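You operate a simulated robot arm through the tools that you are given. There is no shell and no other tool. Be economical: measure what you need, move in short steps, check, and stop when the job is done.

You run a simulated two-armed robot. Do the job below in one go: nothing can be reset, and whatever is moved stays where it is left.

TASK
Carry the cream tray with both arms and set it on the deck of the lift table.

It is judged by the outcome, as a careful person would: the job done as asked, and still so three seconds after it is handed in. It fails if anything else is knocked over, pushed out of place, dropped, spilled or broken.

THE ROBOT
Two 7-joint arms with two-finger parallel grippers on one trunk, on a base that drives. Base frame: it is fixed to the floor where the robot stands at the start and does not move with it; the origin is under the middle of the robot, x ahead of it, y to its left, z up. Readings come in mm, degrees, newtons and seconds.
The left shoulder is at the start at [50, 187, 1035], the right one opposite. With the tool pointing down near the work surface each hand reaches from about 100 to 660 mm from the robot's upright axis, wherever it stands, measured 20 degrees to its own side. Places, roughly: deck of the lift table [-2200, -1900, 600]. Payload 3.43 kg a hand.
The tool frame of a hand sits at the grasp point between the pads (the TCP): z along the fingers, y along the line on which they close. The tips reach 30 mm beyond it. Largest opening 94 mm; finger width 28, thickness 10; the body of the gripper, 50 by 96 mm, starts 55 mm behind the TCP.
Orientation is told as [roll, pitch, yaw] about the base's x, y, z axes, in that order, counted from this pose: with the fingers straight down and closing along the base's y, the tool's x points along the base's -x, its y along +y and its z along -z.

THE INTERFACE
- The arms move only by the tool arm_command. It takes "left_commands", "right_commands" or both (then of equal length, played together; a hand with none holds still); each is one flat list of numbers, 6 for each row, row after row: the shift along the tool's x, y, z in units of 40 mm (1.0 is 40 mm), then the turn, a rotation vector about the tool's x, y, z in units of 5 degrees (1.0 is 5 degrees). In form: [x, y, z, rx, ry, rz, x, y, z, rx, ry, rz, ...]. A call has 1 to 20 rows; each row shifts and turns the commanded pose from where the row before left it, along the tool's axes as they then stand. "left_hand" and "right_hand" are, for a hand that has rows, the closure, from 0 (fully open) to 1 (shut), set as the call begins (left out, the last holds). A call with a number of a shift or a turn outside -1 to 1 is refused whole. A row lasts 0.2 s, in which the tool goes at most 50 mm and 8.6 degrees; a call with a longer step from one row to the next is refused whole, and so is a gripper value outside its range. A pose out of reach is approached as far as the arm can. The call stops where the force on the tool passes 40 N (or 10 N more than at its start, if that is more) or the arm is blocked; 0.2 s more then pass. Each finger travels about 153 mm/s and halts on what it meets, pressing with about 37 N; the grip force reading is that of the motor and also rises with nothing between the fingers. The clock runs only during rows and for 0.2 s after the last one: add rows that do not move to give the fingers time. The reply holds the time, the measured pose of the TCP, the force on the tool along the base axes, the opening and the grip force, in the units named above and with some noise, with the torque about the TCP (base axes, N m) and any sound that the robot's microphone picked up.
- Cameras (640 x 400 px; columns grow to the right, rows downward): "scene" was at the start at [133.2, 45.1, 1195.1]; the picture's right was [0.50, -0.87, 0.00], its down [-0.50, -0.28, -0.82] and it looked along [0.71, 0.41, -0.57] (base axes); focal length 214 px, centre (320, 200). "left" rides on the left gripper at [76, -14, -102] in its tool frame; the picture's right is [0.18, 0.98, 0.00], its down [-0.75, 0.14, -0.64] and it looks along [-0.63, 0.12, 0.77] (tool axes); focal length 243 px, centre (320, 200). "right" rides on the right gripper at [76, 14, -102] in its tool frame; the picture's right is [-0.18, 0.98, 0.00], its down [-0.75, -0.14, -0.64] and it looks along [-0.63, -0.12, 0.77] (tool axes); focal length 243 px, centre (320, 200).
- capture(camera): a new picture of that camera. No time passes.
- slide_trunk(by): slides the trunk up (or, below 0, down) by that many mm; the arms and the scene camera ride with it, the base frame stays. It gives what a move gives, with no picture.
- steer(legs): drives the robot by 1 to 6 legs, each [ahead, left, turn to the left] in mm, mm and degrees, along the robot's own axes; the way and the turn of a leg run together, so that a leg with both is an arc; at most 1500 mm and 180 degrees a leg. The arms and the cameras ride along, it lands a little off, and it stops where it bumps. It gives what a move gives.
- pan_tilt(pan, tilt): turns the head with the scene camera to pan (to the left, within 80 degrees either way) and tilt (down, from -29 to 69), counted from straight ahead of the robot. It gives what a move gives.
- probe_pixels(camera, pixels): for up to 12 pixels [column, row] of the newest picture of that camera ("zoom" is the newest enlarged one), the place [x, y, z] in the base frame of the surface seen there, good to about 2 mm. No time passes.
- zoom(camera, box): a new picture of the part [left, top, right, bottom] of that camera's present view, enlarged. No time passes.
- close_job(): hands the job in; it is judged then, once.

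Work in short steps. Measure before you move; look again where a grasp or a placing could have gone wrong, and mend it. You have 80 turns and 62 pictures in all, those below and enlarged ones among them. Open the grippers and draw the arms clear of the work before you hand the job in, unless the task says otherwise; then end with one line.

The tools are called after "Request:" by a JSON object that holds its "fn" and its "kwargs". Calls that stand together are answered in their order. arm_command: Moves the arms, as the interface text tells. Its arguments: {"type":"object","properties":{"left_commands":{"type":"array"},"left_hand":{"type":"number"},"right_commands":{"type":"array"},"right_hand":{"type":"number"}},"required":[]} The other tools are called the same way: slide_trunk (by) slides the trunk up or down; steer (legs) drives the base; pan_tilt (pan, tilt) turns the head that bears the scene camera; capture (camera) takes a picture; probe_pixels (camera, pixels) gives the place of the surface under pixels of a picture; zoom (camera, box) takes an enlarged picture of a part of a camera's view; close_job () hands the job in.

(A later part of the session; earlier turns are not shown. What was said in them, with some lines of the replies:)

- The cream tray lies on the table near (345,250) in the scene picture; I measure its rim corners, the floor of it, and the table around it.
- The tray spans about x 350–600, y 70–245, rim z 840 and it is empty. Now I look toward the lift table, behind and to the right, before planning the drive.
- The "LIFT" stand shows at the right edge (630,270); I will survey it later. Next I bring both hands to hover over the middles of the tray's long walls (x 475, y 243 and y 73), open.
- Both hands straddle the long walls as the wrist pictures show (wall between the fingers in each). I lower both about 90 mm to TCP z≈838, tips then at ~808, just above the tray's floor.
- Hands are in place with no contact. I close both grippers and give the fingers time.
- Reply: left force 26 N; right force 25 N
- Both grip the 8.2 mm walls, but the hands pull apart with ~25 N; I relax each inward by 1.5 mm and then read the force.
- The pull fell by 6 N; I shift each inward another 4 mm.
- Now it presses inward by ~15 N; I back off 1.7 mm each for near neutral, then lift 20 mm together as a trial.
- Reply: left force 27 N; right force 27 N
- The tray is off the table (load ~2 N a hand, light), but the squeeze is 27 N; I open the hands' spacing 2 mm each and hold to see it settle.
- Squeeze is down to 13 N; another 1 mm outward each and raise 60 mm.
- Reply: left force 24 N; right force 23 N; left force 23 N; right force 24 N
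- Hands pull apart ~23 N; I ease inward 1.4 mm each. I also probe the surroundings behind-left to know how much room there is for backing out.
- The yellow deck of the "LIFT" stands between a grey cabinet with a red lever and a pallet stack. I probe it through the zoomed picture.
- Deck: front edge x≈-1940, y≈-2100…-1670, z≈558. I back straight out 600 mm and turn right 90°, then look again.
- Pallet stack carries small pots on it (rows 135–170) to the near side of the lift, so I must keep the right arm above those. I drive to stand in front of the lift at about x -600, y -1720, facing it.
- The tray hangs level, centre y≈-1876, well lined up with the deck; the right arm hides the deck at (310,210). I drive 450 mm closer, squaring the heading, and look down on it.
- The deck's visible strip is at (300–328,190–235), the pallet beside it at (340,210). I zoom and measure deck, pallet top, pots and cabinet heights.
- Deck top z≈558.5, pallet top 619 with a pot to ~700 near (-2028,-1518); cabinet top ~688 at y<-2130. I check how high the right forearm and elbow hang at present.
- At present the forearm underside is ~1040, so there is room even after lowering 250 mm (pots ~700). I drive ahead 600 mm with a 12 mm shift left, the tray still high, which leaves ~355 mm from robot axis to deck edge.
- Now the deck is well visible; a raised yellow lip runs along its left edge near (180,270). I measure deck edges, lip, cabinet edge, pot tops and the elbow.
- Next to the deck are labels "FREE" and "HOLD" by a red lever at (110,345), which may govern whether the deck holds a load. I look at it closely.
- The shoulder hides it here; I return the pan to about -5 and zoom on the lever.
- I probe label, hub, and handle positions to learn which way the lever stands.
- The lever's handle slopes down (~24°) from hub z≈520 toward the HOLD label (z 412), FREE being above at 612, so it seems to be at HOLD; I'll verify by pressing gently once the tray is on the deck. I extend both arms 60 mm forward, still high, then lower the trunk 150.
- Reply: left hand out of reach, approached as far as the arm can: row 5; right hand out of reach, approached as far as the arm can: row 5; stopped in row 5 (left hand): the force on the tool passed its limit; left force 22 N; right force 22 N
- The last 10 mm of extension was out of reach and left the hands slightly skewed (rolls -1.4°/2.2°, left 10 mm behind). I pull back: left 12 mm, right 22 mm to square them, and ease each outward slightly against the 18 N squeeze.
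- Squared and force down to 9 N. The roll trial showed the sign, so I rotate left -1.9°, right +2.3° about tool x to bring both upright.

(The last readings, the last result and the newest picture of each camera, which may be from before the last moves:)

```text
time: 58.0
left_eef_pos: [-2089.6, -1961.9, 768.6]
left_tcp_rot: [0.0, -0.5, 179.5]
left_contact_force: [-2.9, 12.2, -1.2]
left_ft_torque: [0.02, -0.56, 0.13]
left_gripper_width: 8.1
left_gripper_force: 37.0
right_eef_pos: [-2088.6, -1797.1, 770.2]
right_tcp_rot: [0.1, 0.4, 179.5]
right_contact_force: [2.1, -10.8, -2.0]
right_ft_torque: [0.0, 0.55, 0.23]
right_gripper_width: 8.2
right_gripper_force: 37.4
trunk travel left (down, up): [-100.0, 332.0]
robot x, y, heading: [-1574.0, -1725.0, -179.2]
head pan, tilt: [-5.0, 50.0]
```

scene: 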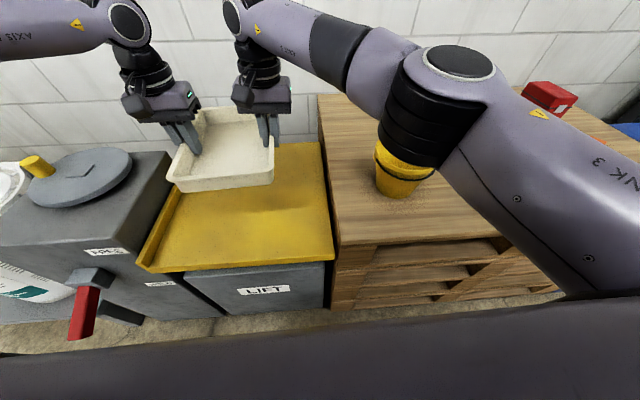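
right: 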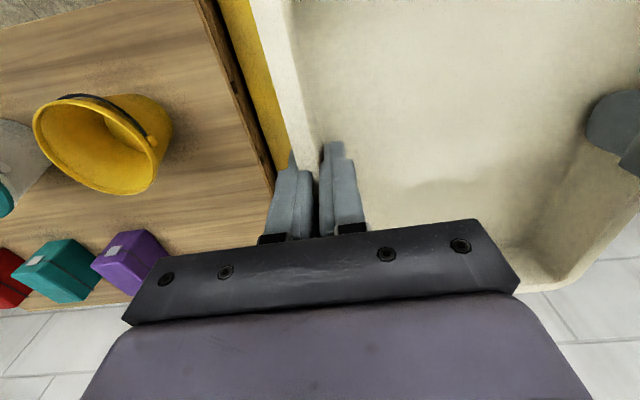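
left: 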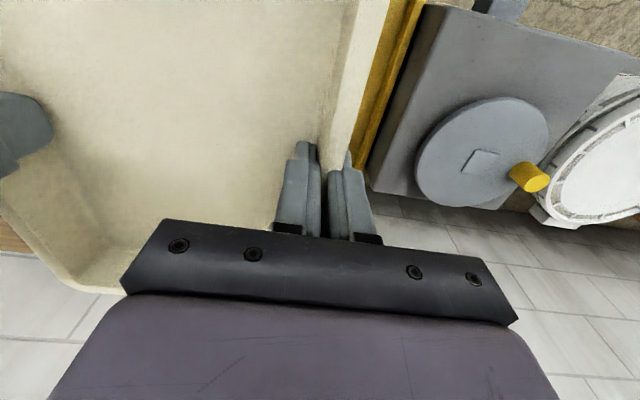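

Hands upright, squeeze ~11 N. The tray spans about x -1964…-2214 over the deck (front edge -1938). Before lowering 100 more, I check the elbow's gap to the yellow pot seen under it at (400,175).

Request:
{"fn": "zoom", "kwargs": {"camera": "scene", "box": [330, 40, 530, 240]}}

Request:
{"fn": "probe_pixels", "kwargs": {"camera": "scene", "pixels": [[415, 155], [390, 130], [440, 150], [385, 155], [378, 160], [400, 190], [460, 62], [400, 100]]}}

```text
2.00 times, centred on (430, 140) of scene
```

zoom: 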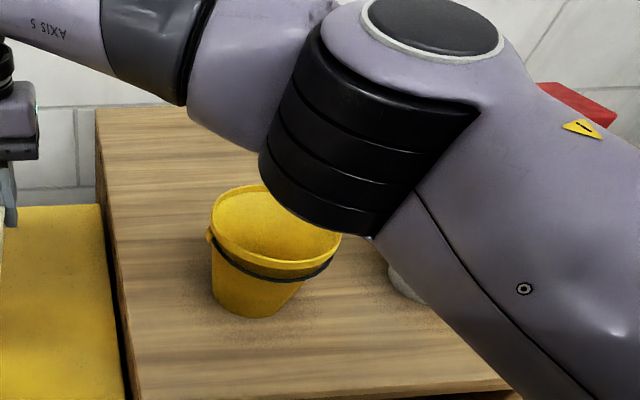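

```text
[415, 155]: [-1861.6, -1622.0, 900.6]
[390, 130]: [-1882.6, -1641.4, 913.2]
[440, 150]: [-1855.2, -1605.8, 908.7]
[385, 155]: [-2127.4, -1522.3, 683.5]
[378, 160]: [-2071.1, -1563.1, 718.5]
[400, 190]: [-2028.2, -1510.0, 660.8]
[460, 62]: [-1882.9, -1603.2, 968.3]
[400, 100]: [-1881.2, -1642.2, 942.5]
```

Elbow underside ~895 at x≈-1860, the pot top ~720 at x<-2028: ample room. I slide the trunk down the remaining 100 (tray bottom then ~630, lip 601).

Request:
{"fn": "slide_trunk", "kwargs": {"by": -100}}

Request:
{"fn": "capture", "kwargs": {"camera": "scene"}}

```text
time: 59.3
left_eef_pos: [-2088.7, -1961.9, 668.6]
left_tcp_rot: [0.0, -0.5, 179.6]
left_contact_force: [-1.1, 12.6, -1.1]
left_ft_torque: [0.02, -0.07, 0.04]
left_gripper_width: 8.4
left_gripper_force: 36.8
right_eef_pos: [-2089.4, -1796.2, 670.4]
right_tcp_rot: [0.1, 0.4, 179.5]
right_contact_force: [1.7, -11.8, -0.6]
right_ft_torque: [0.05, 0.01, 0.17]
right_gripper_width: 8.0
right_gripper_force: 36.7
trunk travel left (down, up): [0.0, 432.0]
robot x, y, heading: [-1574.1, -1726.6, -179.3]
head pan, tilt: [-5.0, 50.0]
```

```text
34 pictures are left
```

scene: 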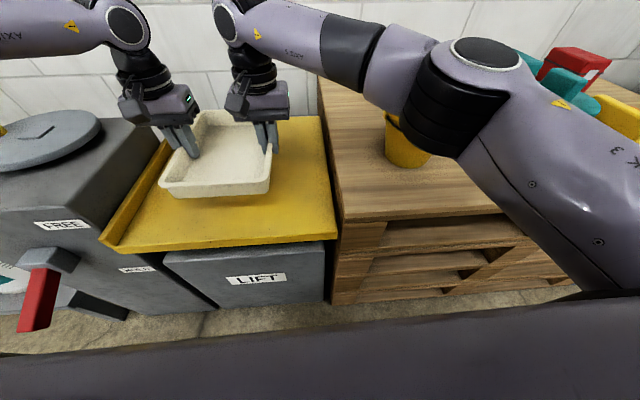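

Clear on all sides. I lower both arms 64 mm to just above contact.

Request:
{"fn": "arm_command", "kwargs": {"left_commands": [0, 0, 0.26, 0, 0, 0, 0, 0, 0.26, 0, 0, 0, 0, 0, 0.26, 0, 0, 0, 0, 0, 0.26, 0, 0, 0, 0, 0, 0.26, 0, 0, 0, 0, 0, 0.26, 0, 0, 0, 0, 0, 0, 0, 0, 0], "right_commands": [0, 0, 0.26, 0, 0, 0, 0, 0, 0.26, 0, 0, 0, 0, 0, 0.26, 0, 0, 0, 0, 0, 0.26, 0, 0, 0, 0, 0, 0.26, 0, 0, 0, 0, 0, 0.26, 0, 0, 0, 0, 0, 0, 0, 0, 0]}}

Request:
{"fn": "capture", "kwargs": {"camera": "scene"}}

```text
time: 60.9
left_eef_pos: [-2086.6, -1962.4, 605.8]
left_tcp_rot: [-0.2, -0.8, 179.7]
left_contact_force: [-5.5, 22.7, -0.5]
left_ft_torque: [0.02, -0.47, 0.52]
left_gripper_width: 8.1
left_gripper_force: 36.6
left hand out of reach, approached as far as the arm can: row 6
right_eef_pos: [-2088.2, -1797.9, 608.3]
right_tcp_rot: [0.3, 0.4, 179.7]
right_contact_force: [5.9, -22.9, -1.3]
right_ft_torque: [-0.01, 0.43, 0.39]
right_gripper_width: 8.2
right_gripper_force: 36.2
trunk travel left (down, up): [0.0, 432.0]
robot x, y, heading: [-1576.4, -1727.5, -179.5]
head pan, tilt: [-5.0, 50.0]
```

```text
33 pictures are left
```

scene: 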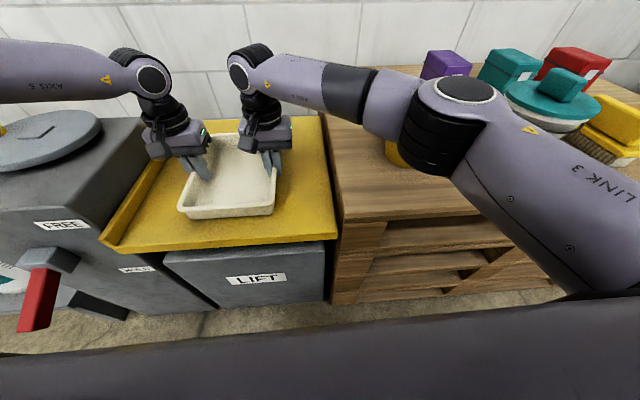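

Near contact, the left arm is at its reach limit and the squeeze is 23 N. I drive 20 mm ahead (≈355 mm to the lift panel, no nearer than at the first table) and bring the arms back 20 mm, easing outward.

Request:
{"fn": "steer", "kwargs": {"legs": [[20, 0, 0]]}}

Request:
{"fn": "arm_command", "kwargs": {"left_commands": [0.15, 0.01, 0, 0, 0, 0, 0.15, 0.01, 0, 0, 0, 0, 0.2, 0, 0, 0, 0, 0, 0, 0, 0, 0, 0, 0], "right_commands": [0.15, -0.01, 0, 0, 0, 0, 0.15, -0.01, 0, 0, 0, 0, 0.18, 0, 0.04, 0, 0, 0, 0, 0, 0, 0, 0, 0]}}

```text
time: 61.7
left_eef_pos: [-2105.7, -1962.7, 607.8]
left_tcp_rot: [-0.2, -0.7, 179.6]
left_contact_force: [-4.6, 23.7, -1.9]
left_ft_torque: [0.02, -0.15, 0.44]
left_gripper_width: 8.0
left_gripper_force: 37.0
right_eef_pos: [-2108.3, -1796.9, 607.6]
right_tcp_rot: [0.2, 0.4, 179.6]
right_contact_force: [4.9, -23.4, -1.7]
right_ft_torque: [0.01, 0.13, 0.41]
right_gripper_width: 8.2
right_gripper_force: 36.7
trunk travel left (down, up): [0.0, 432.0]
robot x, y, heading: [-1597.6, -1730.9, -179.7]
head pan, tilt: [-5.0, 50.0]
```

```text
time: 62.7
left_eef_pos: [-2088.1, -1963.7, 606.3]
left_tcp_rot: [-0.4, -0.9, 179.6]
left_contact_force: [-4.6, 8.5, -1.9]
left_ft_torque: [-0.04, -0.26, 0.45]
left_gripper_width: 8.1
left_gripper_force: 37.3
right_eef_pos: [-2088.3, -1796.6, 606.7]
right_tcp_rot: [0.4, 0.5, 179.8]
right_contact_force: [4.0, -8.7, -1.3]
right_ft_torque: [-0.01, 0.25, 0.32]
right_gripper_width: 8.2
right_gripper_force: 37.4
trunk travel left (down, up): [0.0, 432.0]
robot x, y, heading: [-1594.1, -1729.9, -179.4]
head pan, tilt: [-5.0, 50.0]
```

Squeeze 8 N, TCP z 606; contact expected at ~597. I lower 10 mm slowly and watch the force.

Request:
{"fn": "arm_command", "kwargs": {"left_commands": [0, 0, 0.06, 0, 0, 0, 0, 0, 0.06, 0, 0, 0, 0, 0, 0.06, 0, 0, 0, 0, 0, 0.06, 0, 0, 0, 0, 0, 0, 0, 0, 0], "right_commands": [0, 0, 0.06, 0, 0, 0, 0, 0, 0.06, 0, 0, 0, 0, 0, 0.06, 0, 0, 0, 0, 0, 0.06, 0, 0, 0, 0, 0, 0, 0, 0, 0]}}

```text
time: 63.9
left_eef_pos: [-2087.6, -1964.6, 599.7]
left_tcp_rot: [-0.3, -0.8, 179.4]
left_contact_force: [-4.6, 17.2, -1.2]
left_ft_torque: [-0.02, -0.14, 0.41]
left_gripper_width: 7.7
left_gripper_force: 36.9
right_eef_pos: [-2087.5, -1798.7, 598.1]
right_tcp_rot: [0.4, 0.6, 179.8]
right_contact_force: [4.3, -17.5, 5.1]
right_ft_torque: [0.0, -0.62, 0.21]
right_gripper_width: 8.0
right_gripper_force: 36.8
trunk travel left (down, up): [0.0, 432.0]
robot x, y, heading: [-1594.4, -1728.9, -179.4]
head pan, tilt: [-5.0, 50.0]
```

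The right side has touched (+5 N); I lower left 2.5 mm and right 1 mm more, pressing lightly.

Request:
{"fn": "arm_command", "kwargs": {"left_commands": [0, 0, 0.04, 0, 0, 0, 0, 0, 0.03, 0, 0, 0, 0, 0, 0, 0, 0, 0, 0, 0, 0, 0, 0, 0], "right_commands": [0, -0.01, 0.02, 0, 0, 0, 0, 0, 0.01, 0, 0, 0, 0, 0, 0, 0, 0, 0, 0, 0, 0, 0, 0, 0]}}

Request:
{"fn": "zoom", "kwargs": {"camera": "scene", "box": [90, 90, 350, 300]}}

Request:
{"fn": "probe_pixels", "kwargs": {"camera": "zoom", "pixels": [[200, 340], [300, 330], [500, 320], [520, 150], [140, 300], [400, 300], [250, 310], [420, 290], [350, 200]]}}

```text
time: 64.9
left_eef_pos: [-2087.0, -1964.7, 597.8]
left_tcp_rot: [-0.5, -1.2, 179.5]
left_contact_force: [-5.1, 16.7, 13.0]
left_ft_torque: [0.01, -0.82, 0.35]
left_gripper_width: 8.2
left_gripper_force: 36.6
right_eef_pos: [-2087.7, -1797.7, 597.6]
right_tcp_rot: [0.6, 0.3, 179.7]
right_contact_force: [1.5, -21.7, 12.6]
right_ft_torque: [0.01, -0.65, 0.16]
right_gripper_width: 8.1
right_gripper_force: 36.4
trunk travel left (down, up): [0.0, 432.0]
robot x, y, heading: [-1595.0, -1729.4, -179.6]
head pan, tilt: [-5.0, 50.0]
```

```text
1.90 times, centred on (220, 195) of scene
```

zoom: 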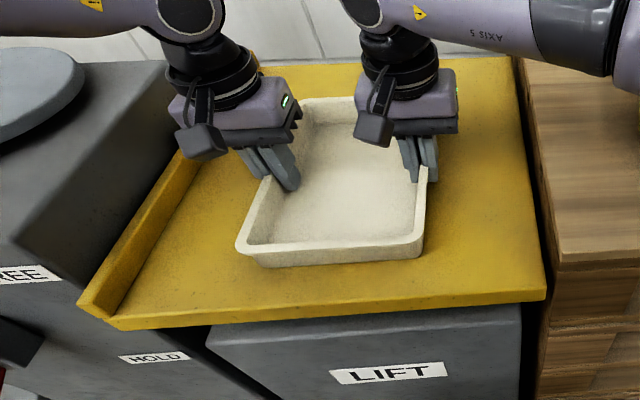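

```text
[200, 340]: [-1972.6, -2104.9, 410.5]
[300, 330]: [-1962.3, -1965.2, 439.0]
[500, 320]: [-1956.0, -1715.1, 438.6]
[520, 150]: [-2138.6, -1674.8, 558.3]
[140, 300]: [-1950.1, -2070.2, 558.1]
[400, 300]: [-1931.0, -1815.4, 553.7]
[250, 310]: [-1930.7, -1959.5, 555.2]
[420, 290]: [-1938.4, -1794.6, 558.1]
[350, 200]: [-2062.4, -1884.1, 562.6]
```

The deck still reads z≈558 under ~25 N of press, so it holds. I relieve the squeeze and press slightly, then open both hands.

Request:
{"fn": "arm_command", "kwargs": {"left_commands": [0, 0.025, -0.015, 0, 0, 0, 0, 0, 0, 0, 0, 0, 0, 0, 0, 0, 0, 0], "right_commands": [0, -0.025, -0.015, 0, 0, 0, 0, 0, 0, 0, 0, 0, 0, 0, 0, 0, 0, 0]}}

Request:
{"fn": "arm_command", "kwargs": {"left_commands": [0, 0, 0, 0, 0, 0, 0, 0, 0, 0, 0, 0, 0, 0, 0, 0, 0, 0, 0, 0, 0, 0, 0, 0, 0, 0, 0, 0, 0, 0], "right_commands": [0, 0, 0, 0, 0, 0, 0, 0, 0, 0, 0, 0, 0, 0, 0, 0, 0, 0, 0, 0, 0, 0, 0, 0, 0, 0, 0, 0, 0, 0], "left_hand": 0.2, "right_hand": 0.2}}

Request:
{"fn": "capture", "kwargs": {"camera": "scene"}}

Request:
{"fn": "probe_pixels", "kwargs": {"camera": "scene", "pixels": [[300, 150], [300, 220], [150, 230], [235, 190], [190, 213], [272, 210]]}}

```text
time: 65.7
left_eef_pos: [-2088.1, -1964.0, 596.7]
left_tcp_rot: [-0.5, -1.1, 179.5]
left_contact_force: [-4.1, 19.4, 10.7]
left_ft_torque: [-0.03, 0.14, 0.34]
left_gripper_width: 8.0
left_gripper_force: 36.6
right_eef_pos: [-2086.3, -1798.4, 596.9]
right_tcp_rot: [0.8, 0.3, 179.8]
right_contact_force: [0.4, -26.3, 9.7]
right_ft_torque: [-0.01, -0.19, 0.05]
right_gripper_width: 8.2
right_gripper_force: 37.5
trunk travel left (down, up): [0.0, 432.0]
robot x, y, heading: [-1592.5, -1724.1, -179.5]
head pan, tilt: [-5.0, 50.0]
```

```text
time: 66.9
left_eef_pos: [-2088.1, -1964.9, 595.9]
left_tcp_rot: [-0.3, -0.8, 179.6]
left_contact_force: [0.0, -0.6, -0.4]
left_ft_torque: [-0.01, -0.04, -0.01]
left_gripper_width: 75.2
left_gripper_force: 0.1
right_eef_pos: [-2088.8, -1795.7, 596.9]
right_tcp_rot: [0.3, 0.4, 179.6]
right_contact_force: [1.2, -0.3, 0.0]
right_ft_torque: [-0.03, 0.01, -0.02]
right_gripper_width: 75.5
right_gripper_force: 0.1
trunk travel left (down, up): [0.0, 432.0]
robot x, y, heading: [-1596.7, -1724.0, -179.4]
head pan, tilt: [-5.0, 50.0]
```

```text
31 pictures are left
```

scene: 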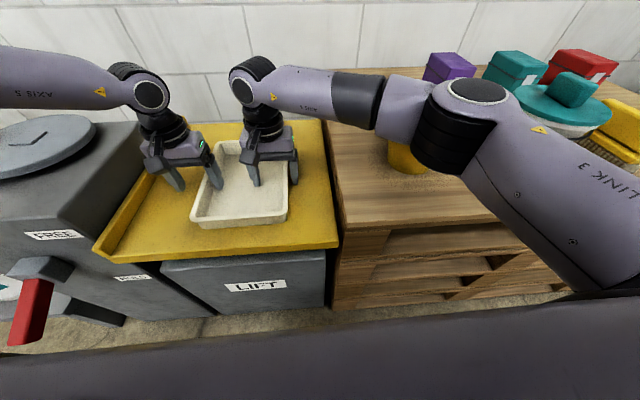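

```text
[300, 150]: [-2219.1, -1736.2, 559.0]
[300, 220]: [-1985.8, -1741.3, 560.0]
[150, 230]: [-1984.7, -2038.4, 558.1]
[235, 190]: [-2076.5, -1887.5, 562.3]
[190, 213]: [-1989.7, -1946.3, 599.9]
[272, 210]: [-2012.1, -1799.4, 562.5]
```

Tray stands on the deck, forces zero, deck still at 558–560. I raise both hands straight up 100 mm.

Request:
{"fn": "arm_command", "kwargs": {"left_commands": [0, 0, -0.25, 0, 0, 0, 0, 0, -0.45, 0, 0, 0, 0, 0, -0.45, 0, 0, 0, 0, 0, -0.45, 0, 0, 0, 0, 0, -0.45, 0, 0, 0, 0, 0, -0.45, 0, 0, 0, 0, 0, 0, 0, 0, 0], "right_commands": [0, 0, -0.25, 0, 0, 0, 0, 0, -0.45, 0, 0, 0, 0, 0, -0.45, 0, 0, 0, 0, 0, -0.45, 0, 0, 0, 0, 0, -0.45, 0, 0, 0, 0, 0, -0.45, 0, 0, 0, 0, 0, 0, 0, 0, 0]}}

Request:
{"fn": "slide_trunk", "kwargs": {"by": 200}}

Request:
{"fn": "steer", "kwargs": {"legs": [[-400, 0, 0]]}}

Request:
{"fn": "capture", "kwargs": {"camera": "scene"}}

```text
time: 68.5
left_eef_pos: [-2084.8, -1968.0, 695.9]
left_tcp_rot: [-0.3, -0.7, 179.6]
left_contact_force: [0.0, -0.6, -0.2]
left_ft_torque: [0.0, -0.02, -0.06]
left_gripper_width: 75.4
left_gripper_force: 0.2
right_eef_pos: [-2087.9, -1794.3, 697.9]
right_tcp_rot: [0.4, 0.3, 179.7]
right_contact_force: [0.1, 0.0, -1.0]
right_ft_torque: [0.02, 0.0, 0.01]
right_gripper_width: 75.2
right_gripper_force: 0.1
trunk travel left (down, up): [0.0, 432.0]
robot x, y, heading: [-1595.3, -1730.1, -179.3]
head pan, tilt: [-5.0, 50.0]
```

```text
time: 70.7
left_eef_pos: [-2086.6, -1969.4, 896.2]
left_tcp_rot: [-0.3, -0.8, 179.7]
left_contact_force: [0.3, -0.6, 0.9]
left_ft_torque: [0.04, 0.04, 0.01]
left_gripper_width: 74.9
left_gripper_force: 0.0
right_eef_pos: [-2089.3, -1794.0, 897.8]
right_tcp_rot: [0.3, 0.4, 179.6]
right_contact_force: [-0.1, 0.2, 0.0]
right_ft_torque: [-0.02, -0.02, 0.0]
right_gripper_width: 75.0
right_gripper_force: 0.0
trunk travel left (down, up): [-200.0, 232.0]
robot x, y, heading: [-1593.4, -1731.2, -179.6]
head pan, tilt: [-5.0, 50.0]
```

```text
time: 73.2
left_eef_pos: [-1674.8, -1965.2, 896.3]
left_tcp_rot: [-0.3, -0.8, 179.8]
left_contact_force: [-0.3, -0.2, -0.2]
left_ft_torque: [-0.02, -0.01, -0.02]
left_gripper_width: 75.2
left_gripper_force: 0.1
right_eef_pos: [-1679.5, -1792.4, 897.9]
right_tcp_rot: [0.3, 0.4, 179.9]
right_contact_force: [0.4, -0.6, 0.0]
right_ft_torque: [0.02, -0.01, 0.0]
right_gripper_width: 75.2
right_gripper_force: 0.1
trunk travel left (down, up): [-200.0, 232.0]
robot x, y, heading: [-1186.9, -1725.4, -179.2]
head pan, tilt: [-5.0, 50.0]
```

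```text
30 pictures are left
```

scene: 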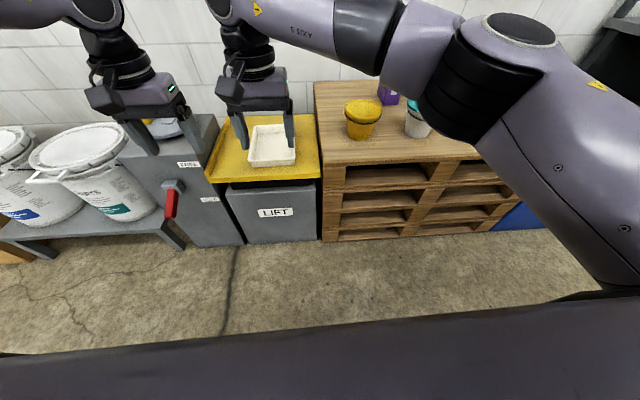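

The tray sits alone on the deck at (272,147); I verify deck and tray heights after ~6 s unloaded from the hands.

Request:
{"fn": "probe_pixels", "kwargs": {"camera": "scene", "pixels": [[308, 160], [305, 175], [270, 150], [252, 164], [292, 163], [272, 175]]}}

Request:
{"fn": "zoom", "kwargs": {"camera": "scene", "box": [140, 90, 340, 250]}}

```text
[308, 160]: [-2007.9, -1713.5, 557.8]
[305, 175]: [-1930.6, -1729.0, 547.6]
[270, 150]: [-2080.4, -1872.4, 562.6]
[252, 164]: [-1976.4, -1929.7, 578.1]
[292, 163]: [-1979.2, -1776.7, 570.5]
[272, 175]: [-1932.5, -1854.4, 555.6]
```

```text
2.50 times, centred on (240, 170) of scene
```

zoom: 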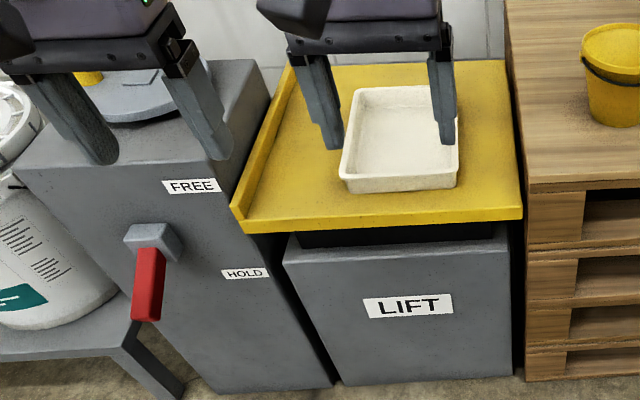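

The tray stands flat on the deck about 40 mm inside the front edge. The deck is steady at z≈558, the lever points to HOLD, and the hands are open and clear, so I hand it in.

Request:
{"fn": "close_job", "kwargs": {}}

```text
The job is handed in.
```

The cream tray was carried with both arms and now sits flat on the lift table's deck; both hands are open and clear, and nothing else was touched.
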